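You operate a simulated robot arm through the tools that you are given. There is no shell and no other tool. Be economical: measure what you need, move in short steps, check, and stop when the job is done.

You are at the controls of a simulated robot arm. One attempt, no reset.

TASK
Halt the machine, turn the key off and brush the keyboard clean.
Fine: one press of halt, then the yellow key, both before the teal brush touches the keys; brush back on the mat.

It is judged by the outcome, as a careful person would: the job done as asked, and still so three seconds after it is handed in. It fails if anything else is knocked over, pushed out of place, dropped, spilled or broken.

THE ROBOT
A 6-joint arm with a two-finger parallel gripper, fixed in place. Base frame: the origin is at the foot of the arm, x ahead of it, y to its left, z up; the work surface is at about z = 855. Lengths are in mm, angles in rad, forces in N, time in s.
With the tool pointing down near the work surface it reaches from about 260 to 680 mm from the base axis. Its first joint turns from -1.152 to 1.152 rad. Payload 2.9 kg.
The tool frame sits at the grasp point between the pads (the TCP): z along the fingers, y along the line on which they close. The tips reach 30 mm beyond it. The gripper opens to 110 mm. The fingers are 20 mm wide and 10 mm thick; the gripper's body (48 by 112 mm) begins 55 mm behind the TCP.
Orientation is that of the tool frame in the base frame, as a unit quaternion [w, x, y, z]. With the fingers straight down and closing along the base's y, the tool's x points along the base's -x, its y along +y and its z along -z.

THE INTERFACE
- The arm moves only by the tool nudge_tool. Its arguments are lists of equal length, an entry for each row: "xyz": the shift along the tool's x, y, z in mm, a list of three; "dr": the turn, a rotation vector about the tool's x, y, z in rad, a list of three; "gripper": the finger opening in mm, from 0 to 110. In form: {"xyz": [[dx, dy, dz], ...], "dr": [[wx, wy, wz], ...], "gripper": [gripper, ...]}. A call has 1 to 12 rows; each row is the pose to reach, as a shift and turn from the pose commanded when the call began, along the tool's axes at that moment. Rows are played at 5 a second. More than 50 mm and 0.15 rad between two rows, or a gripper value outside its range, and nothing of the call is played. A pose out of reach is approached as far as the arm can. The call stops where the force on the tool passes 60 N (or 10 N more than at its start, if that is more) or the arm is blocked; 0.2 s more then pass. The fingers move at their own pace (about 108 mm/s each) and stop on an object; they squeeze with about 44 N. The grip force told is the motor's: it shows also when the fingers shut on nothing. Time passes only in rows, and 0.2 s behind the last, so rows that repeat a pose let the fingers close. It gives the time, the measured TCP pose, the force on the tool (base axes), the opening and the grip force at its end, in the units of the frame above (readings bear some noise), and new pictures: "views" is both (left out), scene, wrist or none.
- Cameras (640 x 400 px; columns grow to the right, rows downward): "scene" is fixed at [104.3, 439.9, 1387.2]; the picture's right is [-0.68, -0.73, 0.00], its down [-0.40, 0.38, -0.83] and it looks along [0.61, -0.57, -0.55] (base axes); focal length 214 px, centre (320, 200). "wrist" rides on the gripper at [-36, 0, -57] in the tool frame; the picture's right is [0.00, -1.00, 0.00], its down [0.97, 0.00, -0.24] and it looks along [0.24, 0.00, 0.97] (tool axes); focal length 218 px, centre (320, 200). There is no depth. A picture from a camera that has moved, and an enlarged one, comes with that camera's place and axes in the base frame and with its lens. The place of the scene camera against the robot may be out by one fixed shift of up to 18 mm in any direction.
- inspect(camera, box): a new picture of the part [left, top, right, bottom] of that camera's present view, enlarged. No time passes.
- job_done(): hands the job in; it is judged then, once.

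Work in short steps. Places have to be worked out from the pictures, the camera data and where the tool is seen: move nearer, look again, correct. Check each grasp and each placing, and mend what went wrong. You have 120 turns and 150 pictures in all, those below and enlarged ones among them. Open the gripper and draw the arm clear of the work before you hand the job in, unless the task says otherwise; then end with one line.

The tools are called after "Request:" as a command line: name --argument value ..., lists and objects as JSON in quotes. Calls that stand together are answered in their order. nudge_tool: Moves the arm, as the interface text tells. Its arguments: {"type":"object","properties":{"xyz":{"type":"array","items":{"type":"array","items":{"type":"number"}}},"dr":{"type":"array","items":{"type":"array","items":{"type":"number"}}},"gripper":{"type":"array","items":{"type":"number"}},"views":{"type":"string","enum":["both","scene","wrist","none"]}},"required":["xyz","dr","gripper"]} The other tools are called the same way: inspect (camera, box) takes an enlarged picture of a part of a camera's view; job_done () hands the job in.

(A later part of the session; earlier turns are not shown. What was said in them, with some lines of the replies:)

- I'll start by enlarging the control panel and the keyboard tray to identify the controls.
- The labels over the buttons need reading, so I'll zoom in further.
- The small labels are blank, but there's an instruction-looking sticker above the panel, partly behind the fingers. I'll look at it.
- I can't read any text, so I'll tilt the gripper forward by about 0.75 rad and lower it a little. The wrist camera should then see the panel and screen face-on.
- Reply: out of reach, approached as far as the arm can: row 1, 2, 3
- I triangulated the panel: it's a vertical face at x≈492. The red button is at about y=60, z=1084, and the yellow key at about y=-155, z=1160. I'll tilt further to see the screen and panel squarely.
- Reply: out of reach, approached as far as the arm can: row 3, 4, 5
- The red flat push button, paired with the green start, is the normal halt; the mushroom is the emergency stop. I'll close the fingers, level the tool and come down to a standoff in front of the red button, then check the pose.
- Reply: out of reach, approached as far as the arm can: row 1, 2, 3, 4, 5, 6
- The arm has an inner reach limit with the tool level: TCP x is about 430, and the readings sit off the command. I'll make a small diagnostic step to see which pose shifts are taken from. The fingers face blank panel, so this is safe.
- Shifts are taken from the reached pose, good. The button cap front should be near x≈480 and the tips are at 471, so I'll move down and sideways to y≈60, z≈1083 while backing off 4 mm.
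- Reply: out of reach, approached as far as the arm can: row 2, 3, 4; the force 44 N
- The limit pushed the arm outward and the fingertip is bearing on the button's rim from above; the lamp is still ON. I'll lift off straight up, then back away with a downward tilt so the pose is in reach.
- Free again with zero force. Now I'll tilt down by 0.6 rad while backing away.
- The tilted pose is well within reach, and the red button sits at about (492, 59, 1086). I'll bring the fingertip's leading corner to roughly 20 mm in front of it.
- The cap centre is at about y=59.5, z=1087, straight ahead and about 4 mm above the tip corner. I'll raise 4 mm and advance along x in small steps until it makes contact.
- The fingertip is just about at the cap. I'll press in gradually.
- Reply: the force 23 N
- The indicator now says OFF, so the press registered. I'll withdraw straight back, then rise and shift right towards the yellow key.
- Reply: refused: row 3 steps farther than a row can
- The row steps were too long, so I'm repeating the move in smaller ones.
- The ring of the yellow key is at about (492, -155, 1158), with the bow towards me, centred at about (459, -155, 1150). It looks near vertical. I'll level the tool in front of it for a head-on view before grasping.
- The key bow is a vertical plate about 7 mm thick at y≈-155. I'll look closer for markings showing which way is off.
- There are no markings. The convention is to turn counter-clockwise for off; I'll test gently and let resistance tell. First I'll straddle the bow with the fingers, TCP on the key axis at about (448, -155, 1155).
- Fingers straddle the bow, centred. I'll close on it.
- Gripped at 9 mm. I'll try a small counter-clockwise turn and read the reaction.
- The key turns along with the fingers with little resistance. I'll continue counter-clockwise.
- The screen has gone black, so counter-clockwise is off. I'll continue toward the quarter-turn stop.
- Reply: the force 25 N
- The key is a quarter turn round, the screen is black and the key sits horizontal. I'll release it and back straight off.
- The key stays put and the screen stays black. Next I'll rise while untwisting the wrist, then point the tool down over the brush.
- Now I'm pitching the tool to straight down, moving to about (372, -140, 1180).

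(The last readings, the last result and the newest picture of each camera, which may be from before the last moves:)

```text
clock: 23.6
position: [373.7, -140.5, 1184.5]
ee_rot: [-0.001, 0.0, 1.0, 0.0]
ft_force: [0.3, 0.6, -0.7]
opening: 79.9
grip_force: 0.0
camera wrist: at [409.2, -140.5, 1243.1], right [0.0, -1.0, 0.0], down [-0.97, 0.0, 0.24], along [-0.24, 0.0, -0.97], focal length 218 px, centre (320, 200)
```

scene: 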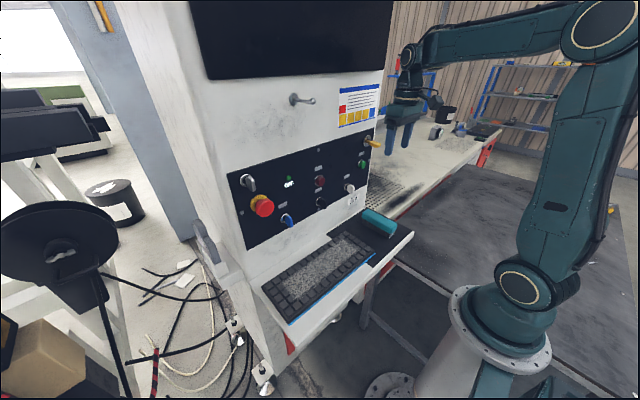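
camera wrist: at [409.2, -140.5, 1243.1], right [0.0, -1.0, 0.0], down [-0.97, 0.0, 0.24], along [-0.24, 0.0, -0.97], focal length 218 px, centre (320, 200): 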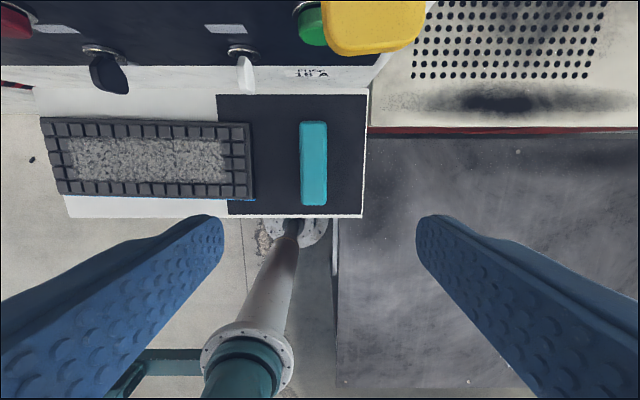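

The brush is at about (383, -131), 130 mm long along x and 44 mm wide, top near z≈898. That suits fingers closing along y. I'll descend over it for a closer check.

Request:
nudge_tool --xyz '[[-3, 3, 40], [-6, 6, 80], [-9, 9.5, 120], [-9, 9.5, 150], [-9, 9.5, 150]]' --dr '[[0, 0, 0], [0, 0, 0], [0, 0, 0], [0, 0, 0], [0, 0, 0]]' --gripper '[80, 80, 80, 80, 80]'

Request:
inspect --camera "scene" --box '[250, 190, 420, 330]'

```text
clock: 24.8
position: [382.2, -131.9, 1035.0]
ee_rot: [0.0, 0.0, 1.0, -0.001]
ft_force: [-0.7, 0.7, -1.0]
opening: 80.0
grip_force: 0.1
camera wrist: at [418.0, -131.3, 1092.9], right [0.0, -1.0, 0.0], down [-0.97, 0.0, 0.24], along [-0.24, 0.0, -0.97], focal length 218 px, centre (320, 200)
```

scene: 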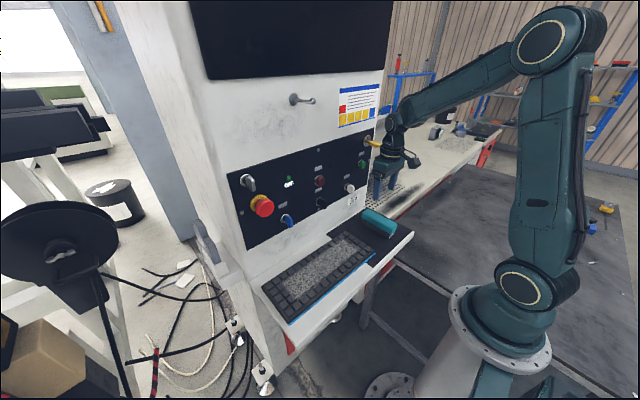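
wrist: 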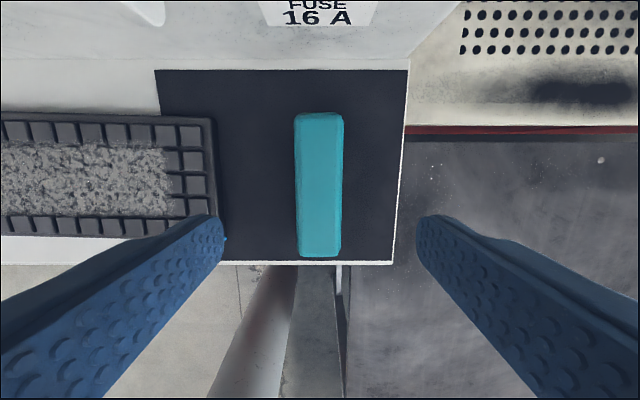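

```text
2.86 times, centred on (335, 260) of scene
camera zoom: at [104.3, 439.9, 1387.2], right [-0.68, -0.73, 0.0], down [-0.4, 0.38, -0.83], along [0.61, -0.57, -0.55], focal length 613 px, centre (277, 29)
```

zoom: 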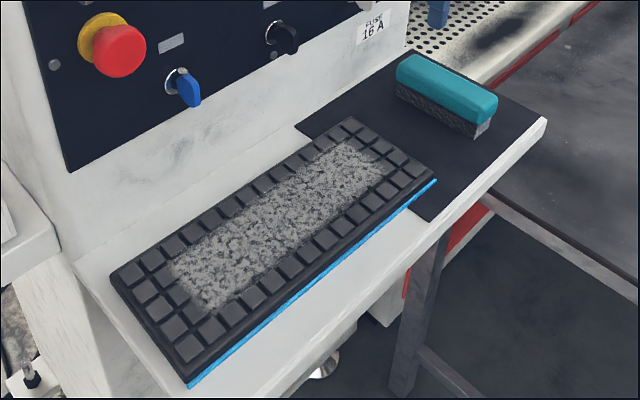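

The brush is centred under the fingers: teal block on top, grey bristles below. I'll descend so the tips straddle the teal block, with TCP z≈902.

Request:
nudge_tool --xyz '[[0, 0.5, 40], [0, 0.5, 80], [0, 0.5, 115], [0, 0.5, 133], [0, 0.5, 133]]' --dr '[[0, 0, 0], [0, 0, 0], [0, 0, 0], [0, 0, 0], [0, 0, 0]]' --gripper '[80, 80, 80, 80, 80]'

Request:
inspect --camera "scene" --box '[340, 170, 420, 250]'

```text
clock: 26.0
position: [381.9, -129.5, 902.0]
ee_rot: [0.0, 0.0, 1.0, -0.001]
ft_force: [-0.4, 0.3, -0.7]
opening: 80.0
grip_force: 0.1
camera wrist: at [418.4, -130.9, 960.3], right [0.0, -1.0, 0.0], down [-0.97, 0.0, 0.24], along [-0.24, 0.0, -0.97], focal length 218 px, centre (320, 200)
```

scene: 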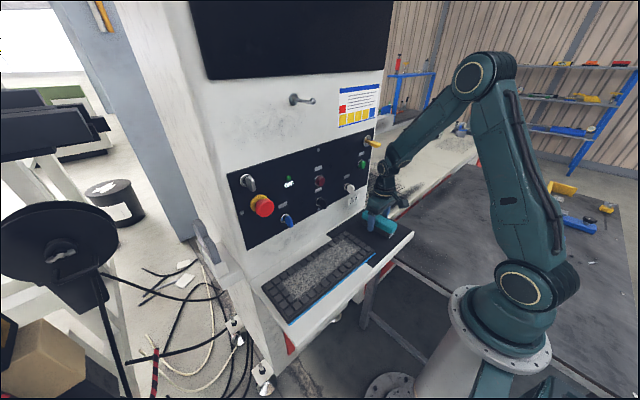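
wrist: 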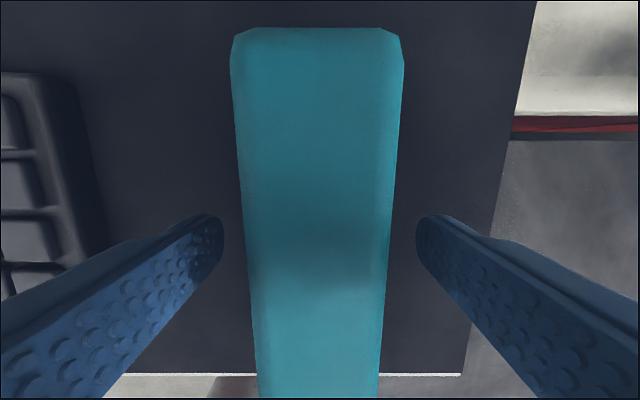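

```text
5.00 times, centred on (380, 210) of scene
camera zoom: at [104.3, 439.9, 1387.2], right [-0.68, -0.73, 0.0], down [-0.4, 0.38, -0.83], along [0.61, -0.57, -0.55], focal length 1072 px, centre (20, 150)
```

zoom: 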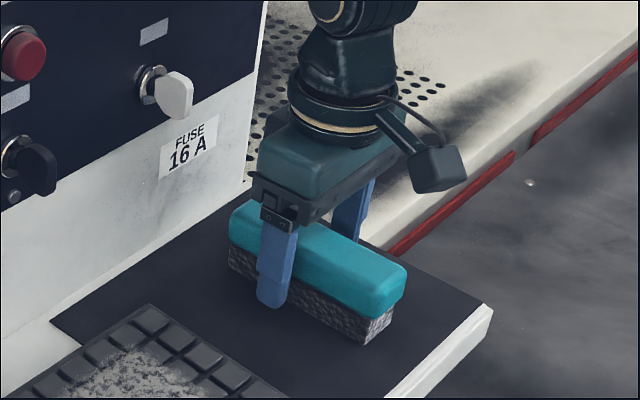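

The fingers straddle the brush well. I'll raise 3 mm to keep the tips off the bristles, then close.

Request:
nudge_tool --xyz '[[0, 0, -3], [0, 0, -3], [0, 0, -3], [0, 0, -3]]' --dr '[[0, 0, 0], [0, 0, 0], [0, 0, 0], [0, 0, 0]]' --gripper '[80, 30, 30, 30]'

```text
clock: 27.0
position: [382.7, -130.0, 906.1]
ee_rot: [0.0, -0.001, 1.0, 0.0]
ft_force: [0.0, 0.5, 0.2]
opening: 41.4
grip_force: 44.1
camera wrist: at [417.9, -131.1, 963.7], right [0.0, -1.0, 0.0], down [-0.97, 0.0, 0.24], along [-0.24, 0.0, -0.97], focal length 218 px, centre (320, 200)
```

scene: 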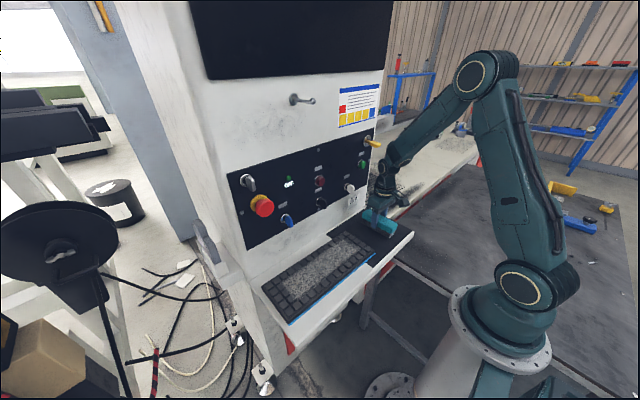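
wrist: 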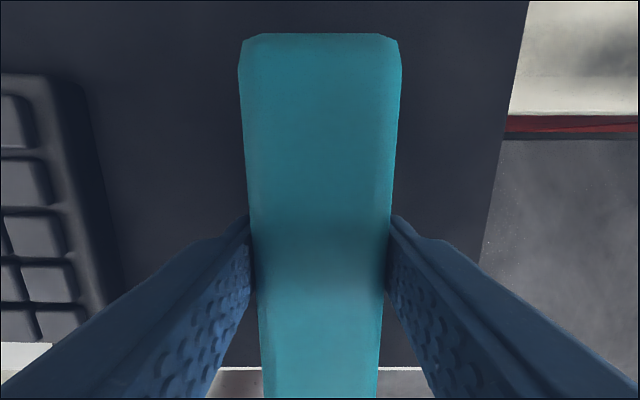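

Gripped at 41 mm. I'll lift 70 mm and carry the brush over the right end of the keyboard (y≈0).

Request:
nudge_tool --xyz '[[0, 0, -25], [0, 0, -50], [0, 0, -70], [0, 35, -70], [0, 70, -70], [0, 105, -70], [0, 135, -70], [0, 135, -70]]' --dr '[[0, 0, 0], [0, 0, 0], [0, 0, 0], [0, 0, 0], [0, 0, 0], [0, 0, 0], [0, 0, 0], [0, 0, 0]]' --gripper '[30, 30, 30, 30, 30, 30, 30, 30]'

Request:
inspect --camera "scene" --box '[260, 180, 400, 320]'

```text
clock: 28.8
position: [381.9, 2.6, 975.6]
ee_rot: [0.001, 0.001, 1.0, 0.001]
ft_force: [-0.1, 0.3, -1.4]
opening: 41.6
grip_force: 44.0
camera wrist: at [416.9, 3.6, 1033.5], right [0.0, -1.0, 0.0], down [-0.97, 0.0, 0.24], along [-0.24, 0.0, -0.97], focal length 218 px, centre (320, 200)
```

scene: 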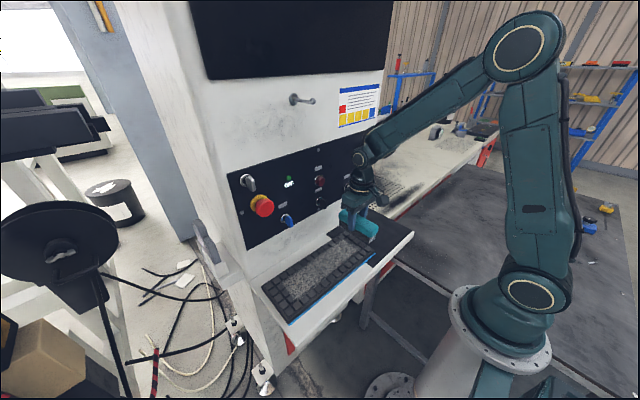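
wrist: 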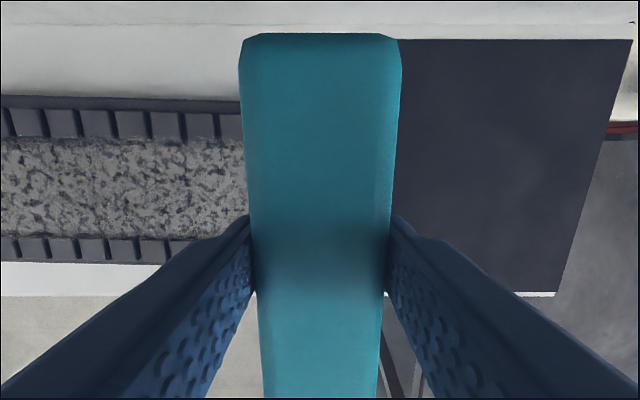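

```text
2.86 times, centred on (330, 250) of scene
camera zoom: at [104.3, 439.9, 1387.2], right [-0.68, -0.73, 0.0], down [-0.4, 0.38, -0.83], along [0.61, -0.57, -0.55], focal length 613 px, centre (291, 57)
```

zoom: 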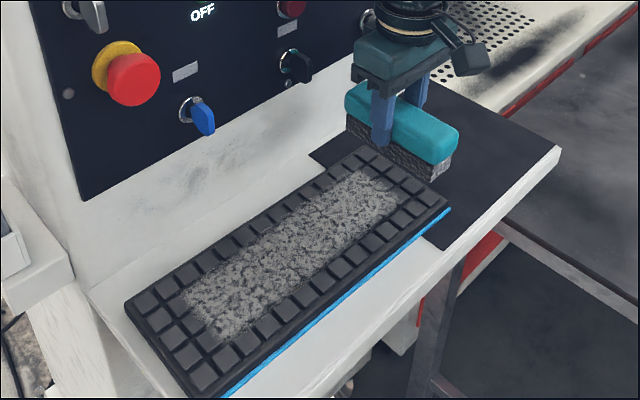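

I'll lower to about 28 mm above where the brush stood on the mat, then feel for the keys.

Request:
nudge_tool --xyz '[[0, 0, 20], [0, 0, 40], [0, 0, 44], [0, 0, 46]]' --dr '[[0, 0, 0], [0, 0, 0], [0, 0, 0], [0, 0, 0]]' --gripper '[30, 30, 30, 30]' --views "none"

Request:
inspect --camera "scene" --box '[310, 200, 390, 280]'

```text
clock: 29.8
position: [380.5, 4.4, 929.4]
ee_rot: [0.0, 0.0, 1.0, 0.0]
ft_force: [-0.2, 0.7, -0.8]
opening: 41.6
grip_force: 43.9
```

```text
5.00 times, centred on (350, 240) of scene
camera zoom: at [104.3, 439.9, 1387.2], right [-0.68, -0.73, 0.0], down [-0.4, 0.38, -0.83], along [0.61, -0.57, -0.55], focal length 1072 px, centre (170, 0)
```

zoom: 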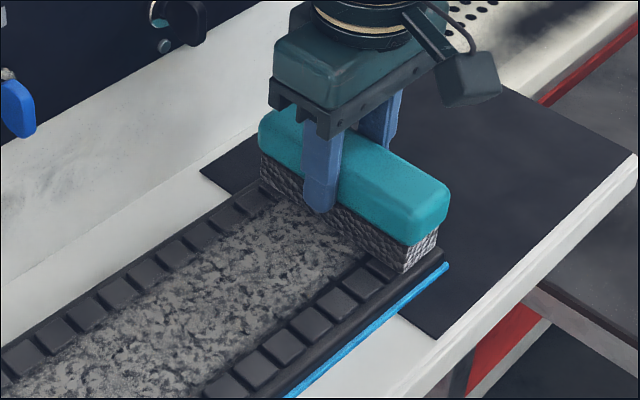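

The brush looks very near the keys. I'll lower in 1.5 mm steps and read the force.

Request:
nudge_tool --xyz '[[0, 0, 1.5], [0, 0, 3]]' --dr '[[0, 0, 0], [0, 0, 0]]' --gripper '[30, 30]' --views "none"

```text
clock: 30.4
position: [381.8, 4.0, 925.9]
ee_rot: [0.0, 0.0, 1.0, 0.001]
ft_force: [-0.1, -0.2, -1.0]
opening: 41.5
grip_force: 44.1
```

Request:
nudge_tool --xyz '[[0, 0, 1.5], [0, 0, 3]]' --dr '[[0, 0, 0], [0, 0, 0]]' --gripper '[30, 30]' --views "none"

Request:
inspect --camera "scene" --box '[310, 200, 390, 280]'

```text
clock: 31.0
position: [381.3, 3.6, 922.7]
ee_rot: [0.0, 0.0, 1.0, 0.0]
ft_force: [-0.1, -0.3, -0.6]
opening: 41.4
grip_force: 43.5
```

```text
5.00 times, centred on (350, 240) of scene
camera zoom: at [104.3, 439.9, 1387.2], right [-0.68, -0.73, 0.0], down [-0.4, 0.38, -0.83], along [0.61, -0.57, -0.55], focal length 1072 px, centre (170, 0)
```

zoom: 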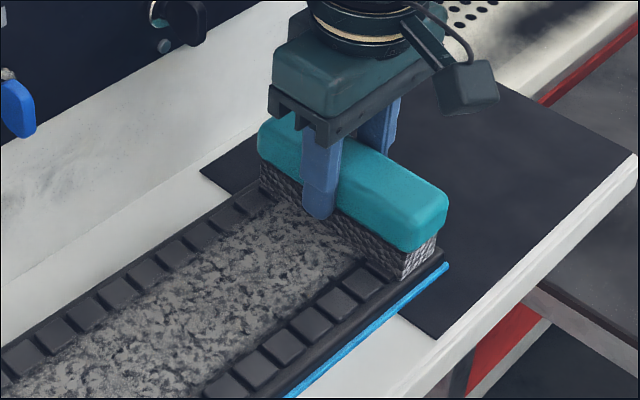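

Still no force; continuing down.

Request:
nudge_tool --xyz '[[0, 0, 1.5], [0, 0, 3]]' --dr '[[0, 0, 0], [0, 0, 0]]' --gripper '[30, 30]' --views "none"

```text
clock: 31.6
position: [381.4, 5.5, 922.5]
ee_rot: [0.0, 0.0, 1.0, 0.0]
ft_force: [-4.3, -0.3, 24.5]
opening: 41.3
grip_force: 44.2
```

Contact at about z=922 with 24 N. I'll ease up 1.2 mm for a light touch and try a short sweep to the left.

Request:
nudge_tool --xyz '[[0, 0, -1.2], [0, 0, -1.2], [0, 10, -1.2], [0, 20, -1.2], [0, 30, -1.2]]' --dr '[[0, 0, 0], [0, 0, 0], [0, 0, 0], [0, 0, 0], [0, 0, 0]]' --gripper '[30, 30, 30, 30, 30]' --views "wrist"

Request:
inspect --camera "scene" --box '[260, 190, 400, 330]'

```text
clock: 32.8
position: [382.1, 33.3, 922.6]
ee_rot: [0.001, 0.0, 1.0, 0.0]
ft_force: [0.3, -4.6, 9.8]
opening: 41.2
grip_force: 44.0
camera wrist: at [417.2, 34.3, 979.6], right [0.0, -1.0, 0.0], down [-0.97, 0.0, 0.24], along [-0.24, 0.0, -0.97], focal length 218 px, centre (320, 200)
```

wrist: 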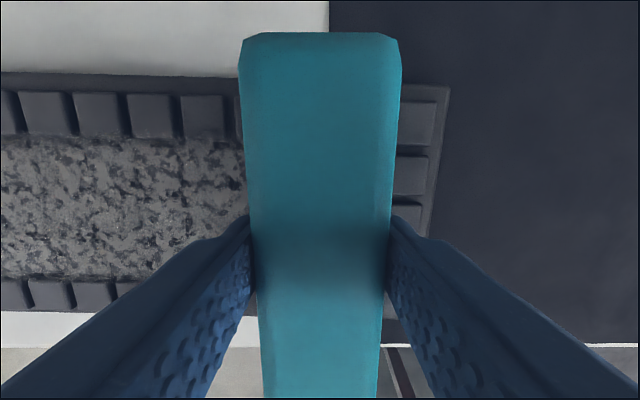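

```text
2.86 times, centred on (330, 260) of scene
camera zoom: at [104.2, 439.8, 1387.3], right [-0.68, -0.73, 0.0], down [-0.4, 0.38, -0.83], along [0.61, -0.57, -0.55], focal length 613 px, centre (291, 29)
```

zoom: 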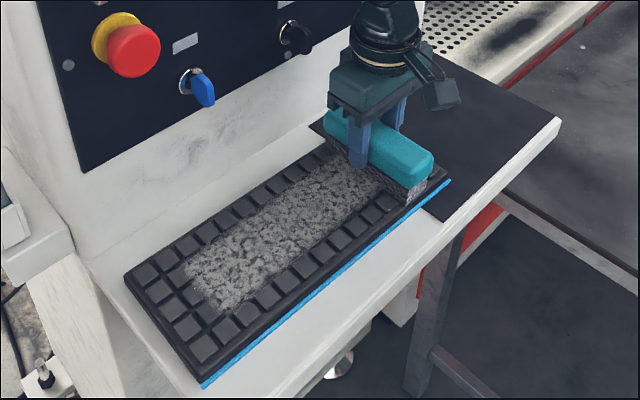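

Light contact works: 10 N, and the keyboard is staying put. I'll sweep on to the left.

Request:
nudge_tool --xyz '[[0, 12, 0], [0, 24, 0], [0, 36, 0], [0, 48, 0], [0, 60, 0], [0, 72, 0], [0, 84, 0], [0, 96, 0], [0, 108, 0], [0, 120, 0]]' --dr '[[0, 0, 0], [0, 0, 0], [0, 0, 0], [0, 0, 0], [0, 0, 0], [0, 0, 0], [0, 0, 0], [0, 0, 0], [0, 0, 0], [0, 0, 0]]' --gripper '[30, 30, 30, 30, 30, 30, 30, 30, 30, 30]' --views "wrist"

Request:
inspect --camera "scene" --box '[260, 190, 400, 330]'

```text
clock: 35.0
position: [381.8, 154.6, 921.6]
ee_rot: [0.0, 0.001, 1.0, 0.001]
ft_force: [0.8, -5.6, 9.8]
opening: 41.5
grip_force: 43.7
camera wrist: at [417.3, 154.2, 979.5], right [0.0, -1.0, 0.0], down [-0.97, 0.0, 0.24], along [-0.24, 0.0, -0.97], focal length 218 px, centre (320, 200)
```

wrist: 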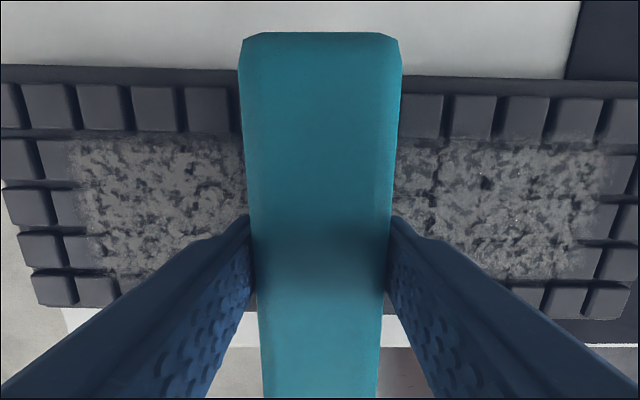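

```text
2.86 times, centred on (330, 260) of scene
camera zoom: at [104.2, 439.7, 1387.3], right [-0.68, -0.73, 0.0], down [-0.4, 0.38, -0.83], along [0.61, -0.57, -0.55], focal length 613 px, centre (291, 29)
```

zoom: 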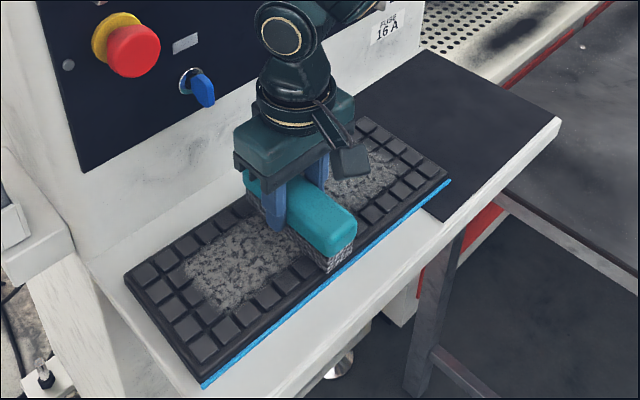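

The dust thins gradually everywhere, so several strokes are needed. I'll finish the stroke to the left end, y≈256.

Request:
nudge_tool --xyz '[[0, 15, 0], [0, 30, 0], [0, 45, 0], [0, 60, 0], [0, 75, 0], [0, 90, 0], [0, 102, 0]]' --dr '[[0, 0, 0], [0, 0, 0], [0, 0, 0], [0, 0, 0], [0, 0, 0], [0, 0, 0], [0, 0, 0]]' --gripper '[30, 30, 30, 30, 30, 30, 30]' --views "scene"

Request:
inspect --camera "scene" --box '[240, 170, 400, 330]'

```text
clock: 36.6
position: [381.4, 256.3, 922.2]
ee_rot: [0.001, 0.0, 1.0, 0.0]
ft_force: [-0.3, -5.4, 12.9]
opening: 41.2
grip_force: 43.9
```

scene: 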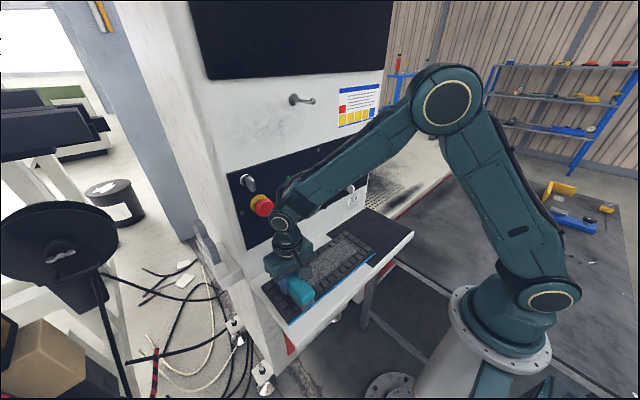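

```text
2.50 times, centred on (320, 250) of scene
camera zoom: at [104.2, 439.6, 1387.3], right [-0.68, -0.73, 0.0], down [-0.4, 0.38, -0.83], along [0.61, -0.57, -0.55], focal length 536 px, centre (320, 75)
```

zoom: 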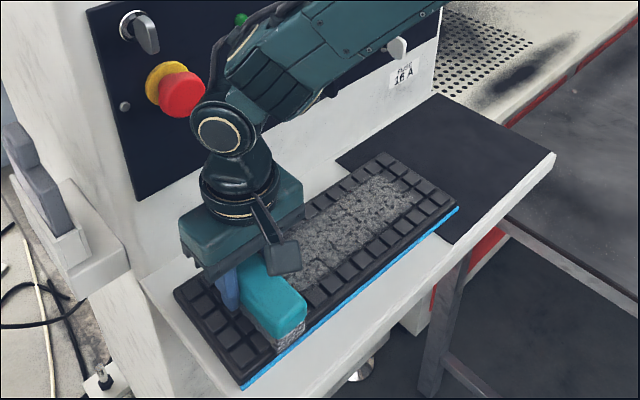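

No contact with the mushroom (forces are just the brush). Now the return stroke.

Request:
nudge_tool --xyz '[[0, -20, 0], [0, -40, 0], [0, -60, 0], [0, -80, 0], [0, -100, 0], [0, -120, 0], [0, -140, 0], [0, -160, 0], [0, -180, 0], [0, -200, 0], [0, -220, 0], [0, -240, 0]]' --dr '[[0, 0, 0], [0, 0, 0], [0, 0, 0], [0, 0, 0], [0, 0, 0], [0, 0, 0], [0, 0, 0], [0, 0, 0], [0, 0, 0], [0, 0, 0], [0, 0, 0], [0, 0, 0]]' --gripper '[30, 30, 30, 30, 30, 30, 30, 30, 30, 30, 30, 30]' --views "none"

Request:
inspect --camera "scene" --box '[260, 190, 400, 330]'

```text
clock: 39.2
position: [381.5, 16.2, 920.9]
ee_rot: [0.0, 0.0, 1.0, 0.0]
ft_force: [0.5, 0.8, 0.3]
opening: 41.3
grip_force: 43.4
```

```text
2.86 times, centred on (330, 260) of scene
camera zoom: at [104.3, 439.9, 1387.2], right [-0.68, -0.73, 0.0], down [-0.4, 0.38, -0.83], along [0.61, -0.57, -0.55], focal length 613 px, centre (291, 29)
```

zoom: 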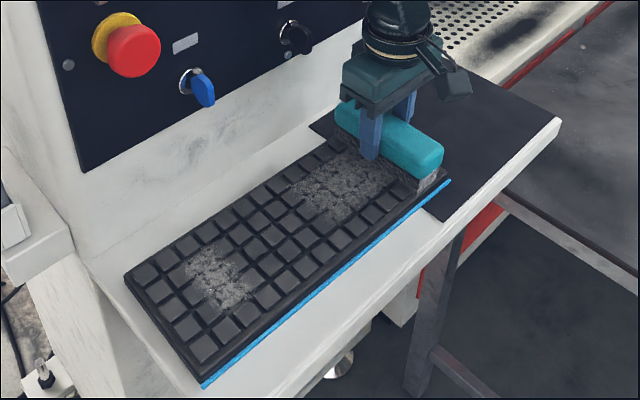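

Much cleaner; dust remains at both ends. Contact has gone to zero, as the brush likely shifted slightly in the grip, so I'll lower 1 mm and recheck.

Request:
nudge_tool --xyz '[[0, 0, 0.7], [0, 0, 1.2], [0, 0, 1.2]]' --dr '[[0, 0, 0], [0, 0, 0], [0, 0, 0]]' --gripper '[30, 30, 30]' --views "none"

```text
clock: 40.0
position: [381.3, 17.2, 922.4]
ee_rot: [0.0, 0.001, 1.0, 0.0]
ft_force: [-7.0, -2.7, 25.0]
opening: 41.4
grip_force: 44.1
```

Contact 25 N; I'll ease 0.6 mm and sweep the right part back and forth.

Request:
nudge_tool --xyz '[[0, 0, -0.6], [0, 18, -0.6], [0, 36, -0.6], [0, 54, -0.6], [0, 72, -0.6], [0, 90, -0.6], [0, 72, -0.6], [0, 54, -0.6], [0, 36, -0.6], [0, 18, -0.6], [0, 0, -0.6], [0, -4, -0.6]]' --dr '[[0, 0, 0], [0, 0, 0], [0, 0, 0], [0, 0, 0], [0, 0, 0], [0, 0, 0], [0, 0, 0], [0, 0, 0], [0, 0, 0], [0, 0, 0], [0, 0, 0], [0, 0, 0]]' --gripper '[30, 30, 30, 30, 30, 30, 30, 30, 30, 30, 30, 30]' --views "none"

Request:
inspect --camera "scene" --box '[260, 190, 400, 330]'

```text
clock: 42.6
position: [380.4, 13.5, 923.1]
ee_rot: [0.001, -0.001, 1.0, 0.0]
ft_force: [-0.7, 8.3, 18.1]
opening: 41.2
grip_force: 44.0
```

```text
2.86 times, centred on (330, 260) of scene
camera zoom: at [104.1, 440.1, 1387.2], right [-0.68, -0.73, 0.0], down [-0.4, 0.38, -0.83], along [0.61, -0.57, -0.55], focal length 613 px, centre (291, 29)
```

zoom: 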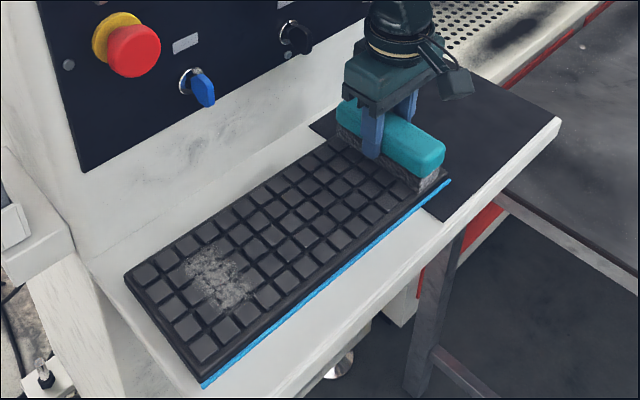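

The right part is clean. One more full stroke to the left end.

Request:
nudge_tool --xyz '[[0, 20, 0], [0, 40, 0], [0, 60, 0], [0, 80, 0], [0, 100, 0], [0, 120, 0], [0, 140, 0], [0, 160, 0], [0, 180, 0], [0, 200, 0], [0, 220, 0], [0, 242, 0]]' --dr '[[0, 0, 0], [0, 0, 0], [0, 0, 0], [0, 0, 0], [0, 0, 0], [0, 0, 0], [0, 0, 0], [0, 0, 0], [0, 0, 0], [0, 0, 0], [0, 0, 0], [0, 0, 0]]' --gripper '[30, 30, 30, 30, 30, 30, 30, 30, 30, 30, 30, 30]' --views "none"

Request:
nudge_tool --xyz '[[0, -20, 0], [0, -40, 0], [0, -60, 0], [0, -80, 0], [0, -60, 0], [0, -40, 0], [0, -20, 0], [0, 0, 0], [0, -20, 0], [0, -40, 0], [0, -60, 0], [0, -80, 0]]' --dr '[[0, 0, 0], [0, 0, 0], [0, 0, 0], [0, 0, 0], [0, 0, 0], [0, 0, 0], [0, 0, 0], [0, 0, 0], [0, 0, 0], [0, 0, 0], [0, 0, 0], [0, 0, 0]]' --gripper '[30, 30, 30, 30, 30, 30, 30, 30, 30, 30, 30, 30]' --views "none"

Request:
inspect --camera "scene" --box '[260, 190, 400, 330]'

```text
clock: 45.2
position: [381.8, 256.5, 921.5]
ee_rot: [-0.001, -0.001, 1.0, 0.001]
ft_force: [-0.7, -2.1, 4.2]
opening: 41.3
grip_force: 44.1
```

```text
clock: 47.8
position: [382.6, 175.6, 920.9]
ee_rot: [0.001, -0.001, 1.0, 0.002]
ft_force: [0.3, 10.9, 22.9]
opening: 41.4
grip_force: 44.0
```

```text
2.86 times, centred on (330, 260) of scene
camera zoom: at [104.0, 440.0, 1387.2], right [-0.68, -0.73, 0.0], down [-0.4, 0.38, -0.83], along [0.61, -0.57, -0.55], focal length 613 px, centre (291, 29)
```

zoom: 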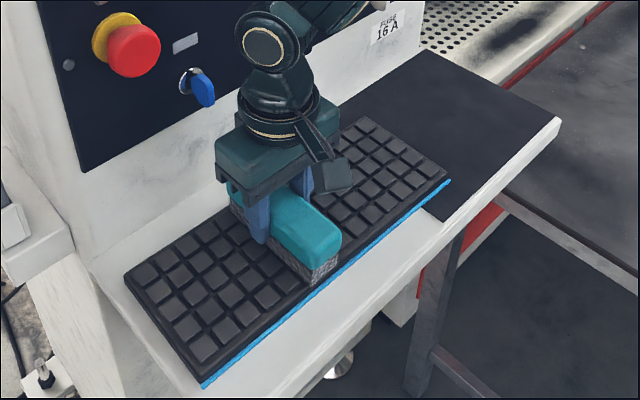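

Both visible ends look clean and the keyboard hasn't moved. I'll lift the brush and carry it back above the mat.

Request:
nudge_tool --xyz '[[0, 0, -20], [0, 0, -45], [0, 0, -55], [0, -40, -55], [0, -80, -55], [0, -120, -55], [0, -160, -55], [0, -200, -55], [0, -240, -55], [0, -275, -55], [0, -305, -55], [0, -305, -55]]' --dr '[[0, 0, 0], [0, 0, 0], [0, 0, 0], [0, 0, 0], [0, 0, 0], [0, 0, 0], [0, 0, 0], [0, 0, 0], [0, 0, 0], [0, 0, 0], [0, 0, 0], [0, 0, 0]]' --gripper '[30, 30, 30, 30, 30, 30, 30, 30, 30, 30, 30, 30]'

Request:
inspect --camera "scene" --box '[260, 190, 400, 330]'

```text
clock: 50.4
position: [380.5, -131.8, 975.5]
ee_rot: [0.0, 0.0, 1.0, 0.0]
ft_force: [0.5, 0.4, -0.3]
opening: 41.3
grip_force: 44.1
camera wrist: at [416.5, -131.9, 1033.0], right [0.0, -1.0, 0.0], down [-0.97, 0.0, 0.24], along [-0.24, 0.0, -0.97], focal length 218 px, centre (320, 200)
```

scene: 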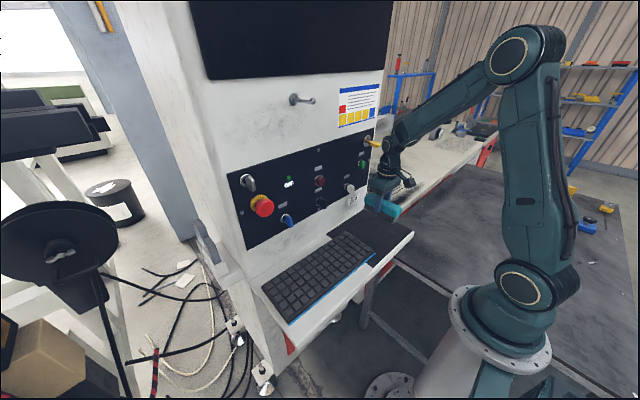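
wrist: 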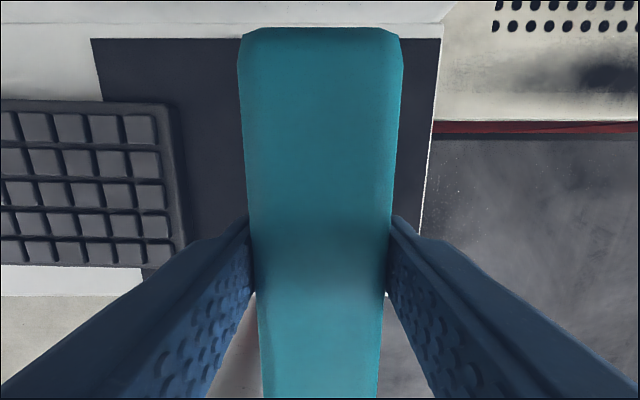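

```text
2.86 times, centred on (330, 260) of scene
camera zoom: at [104.3, 439.9, 1387.2], right [-0.68, -0.73, 0.0], down [-0.4, 0.38, -0.83], along [0.61, -0.57, -0.55], focal length 613 px, centre (291, 29)
```

zoom: 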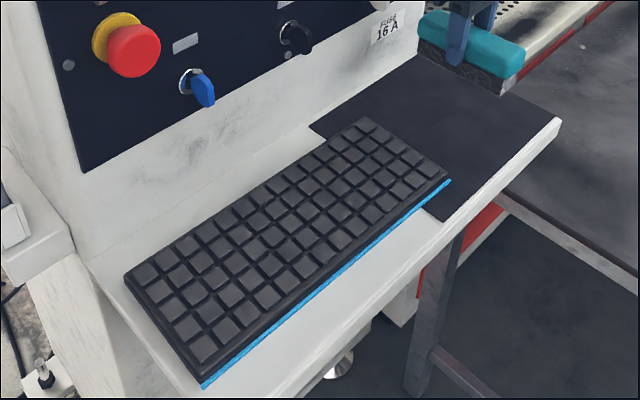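

The keyboard is fully clean and in place. I'll lower the brush to the mat, feeling for contact near z≈905.

Request:
nudge_tool --xyz '[[0, 0, 25], [0, 0, 50], [0, 0, 63], [0, 0, 66]]' --dr '[[0, 0, 0], [0, 0, 0], [0, 0, 0], [0, 0, 0]]' --gripper '[30, 30, 30, 30]' --views "none"

Request:
nudge_tool --xyz '[[0, 0, 1], [0, 0, 2]]' --dr '[[0, 0, 0], [0, 0, 0]]' --gripper '[30, 30]' --views "none"

```text
clock: 51.4
position: [381.8, -130.6, 909.9]
ee_rot: [-0.001, -0.001, 1.0, 0.0]
ft_force: [1.2, -0.2, -0.4]
opening: 41.2
grip_force: 43.8
```

```text
clock: 52.0
position: [381.8, -130.8, 909.2]
ee_rot: [0.0, 0.0, 1.0, -0.001]
ft_force: [-0.4, 0.9, -1.1]
opening: 41.4
grip_force: 43.6
```

Request:
nudge_tool --xyz '[[0, 0, 1], [0, 0, 2]]' --dr '[[0, 0, 0], [0, 0, 0]]' --gripper '[30, 30]' --views "none"

```text
clock: 52.6
position: [381.4, -131.2, 906.0]
ee_rot: [0.0, -0.001, 1.0, 0.0]
ft_force: [-0.3, 1.3, -0.8]
opening: 41.4
grip_force: 45.0
```

No contact yet; a little further.

Request:
nudge_tool --xyz '[[0, 0, 1], [0, 0, 2]]' --dr '[[0, 0, 0], [0, 0, 0]]' --gripper '[30, 30]' --views "scene"

Request:
inspect --camera "scene" --box '[340, 170, 420, 250]'

```text
clock: 53.2
position: [381.3, -130.3, 906.6]
ee_rot: [0.0, 0.0, 1.0, 0.0]
ft_force: [-7.8, 1.9, 22.3]
opening: 41.3
grip_force: 43.7
```

scene: 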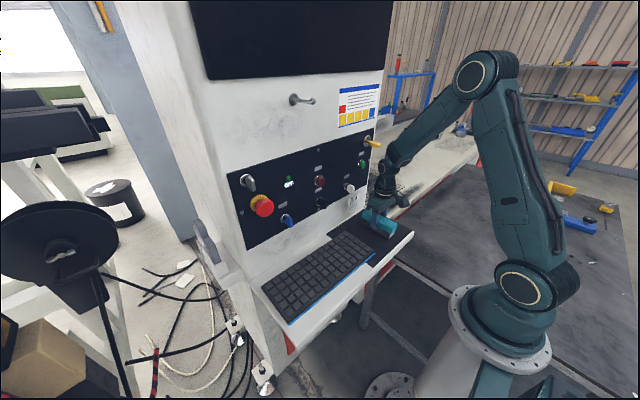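

```text
5.00 times, centred on (380, 210) of scene
camera zoom: at [103.8, 440.0, 1387.2], right [-0.68, -0.73, 0.0], down [-0.4, 0.38, -0.83], along [0.61, -0.57, -0.55], focal length 1072 px, centre (20, 150)
```

zoom: 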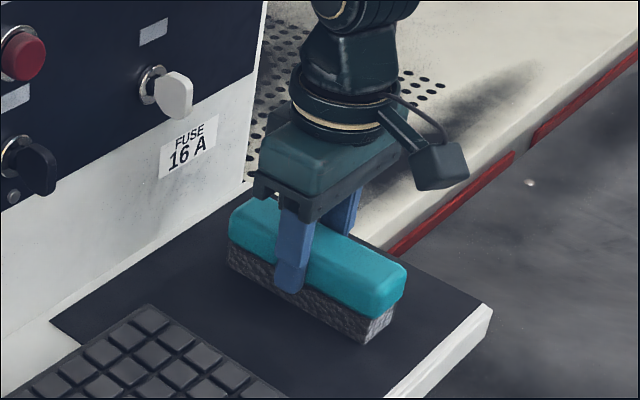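

The brush stands on the mat (22 N contact). I'll ease up slightly, open the fingers, then lift straight up.

Request:
nudge_tool --xyz '[[0, 0, -1], [0, 0, -1], [0, 0, -1], [0, 0, -1], [0, 0, -30], [0, 0, -70], [0, 0, -110], [0, 0, -150], [0, 0, -190]]' --dr '[[0, 0, 0], [0, 0, 0], [0, 0, 0], [0, 0, 0], [0, 0, 0], [0, 0, 0], [0, 0, 0], [0, 0, 0], [0, 0, 0]]' --gripper '[41, 60, 80, 80, 80, 80, 80, 80, 80]'

Request:
inspect --camera "scene" --box '[220, 120, 420, 330]'

```text
clock: 55.2
position: [381.9, -131.2, 1094.6]
ee_rot: [-0.002, 0.0, 1.0, 0.001]
ft_force: [-0.2, -0.6, 0.3]
opening: 79.7
grip_force: 0.1
camera wrist: at [417.3, -130.9, 1151.4], right [0.0, -1.0, 0.0], down [-0.97, 0.0, 0.24], along [-0.24, 0.0, -0.97], focal length 218 px, centre (320, 200)
```

scene: 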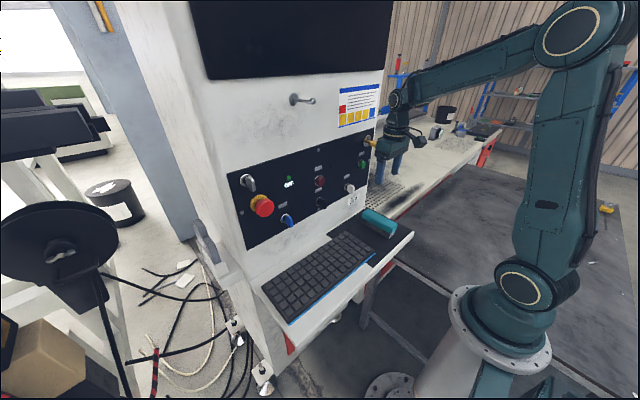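
wrist: 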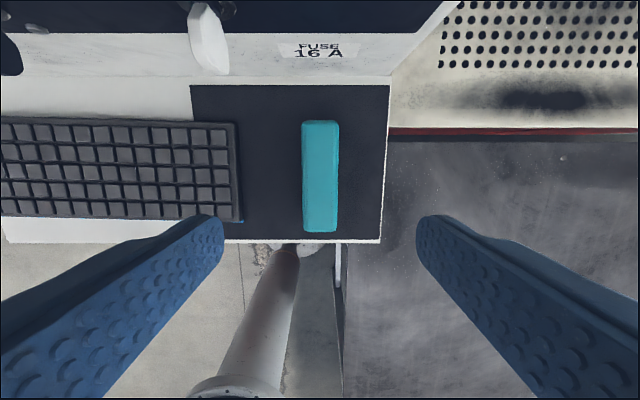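

```text
1.90 times, centred on (320, 225) of scene
camera zoom: at [104.3, 439.9, 1387.2], right [-0.68, -0.73, 0.0], down [-0.4, 0.38, -0.83], along [0.61, -0.57, -0.55], focal length 408 px, centre (320, 152)
```

zoom: 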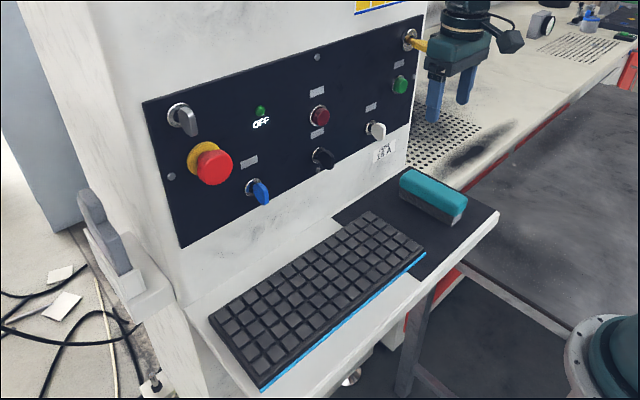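

Brush is upright on the mat, keyboard clean, indicator OFF. I'll draw the arm back away from the key and up, then verify the key.

Request:
nudge_tool --xyz '[[25, 0, 0], [50, 0, 0], [60, 10, -35], [60, 20, -70], [60, 20, -100], [60, 20, -100]]' --dr '[[0, 0, 0], [0, 0, 0], [0, 0, 0], [0, 0, 0], [0, 0, 0], [0, 0, 0]]' --gripper '[80, 80, 80, 80, 80, 80]'

Request:
inspect --camera "scene" --box '[350, 120, 400, 170]'

```text
clock: 56.6
position: [322.5, -109.4, 1192.3]
ee_rot: [0.0, 0.001, 1.0, 0.001]
ft_force: [0.3, 0.4, -0.3]
opening: 80.2
grip_force: 0.1
camera wrist: at [358.2, -109.8, 1251.5], right [0.0, -1.0, 0.0], down [-0.97, 0.0, 0.24], along [-0.24, 0.0, -0.97], focal length 218 px, centre (320, 200)
```

scene: 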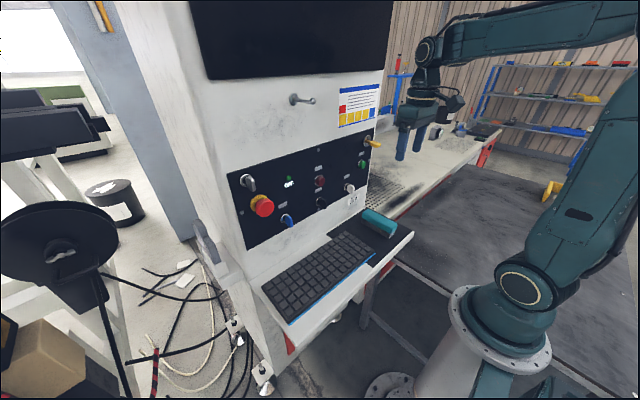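
wrist: 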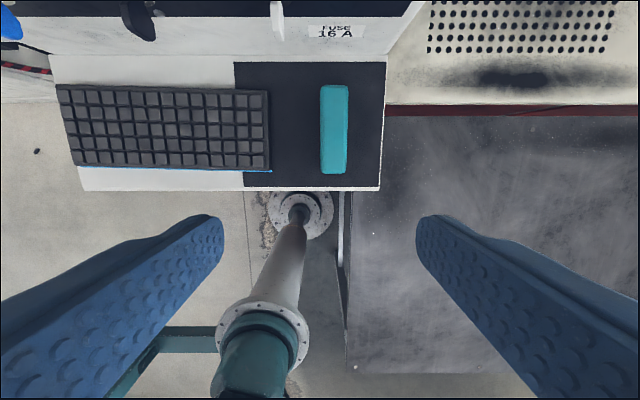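

```text
8.00 times, centred on (375, 145) of scene
camera zoom: at [104.3, 439.9, 1387.2], right [-0.68, -0.73, 0.0], down [-0.4, 0.38, -0.83], along [0.61, -0.57, -0.55], focal length 1716 px, centre (-120, 640)
```

zoom: 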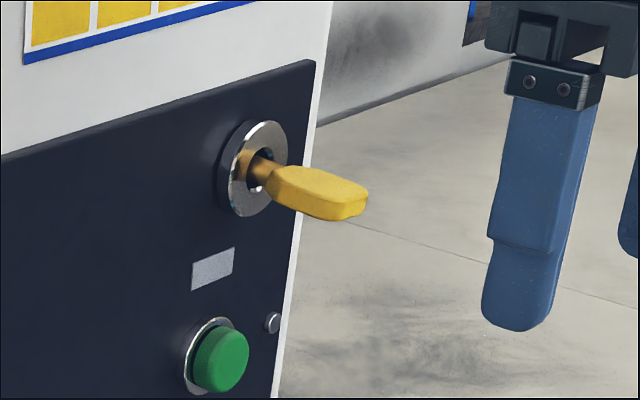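

The machine is halted, the key is off with the screen dark, the keyboard is clean, the brush is on the mat and the arm is clear. Handing in.

Request:
job_done

```text
The job is handed in.
```

I pressed the red halt button once (indicator now OFF), turned the yellow key off, then brushed the keyboard clean and put the brush back on the mat. Before that press, a fingertip briefly pushed on the red button's rim while the lamp stayed ON, and the labels were blank, so I judged the halt button and the key's off direction by convention.
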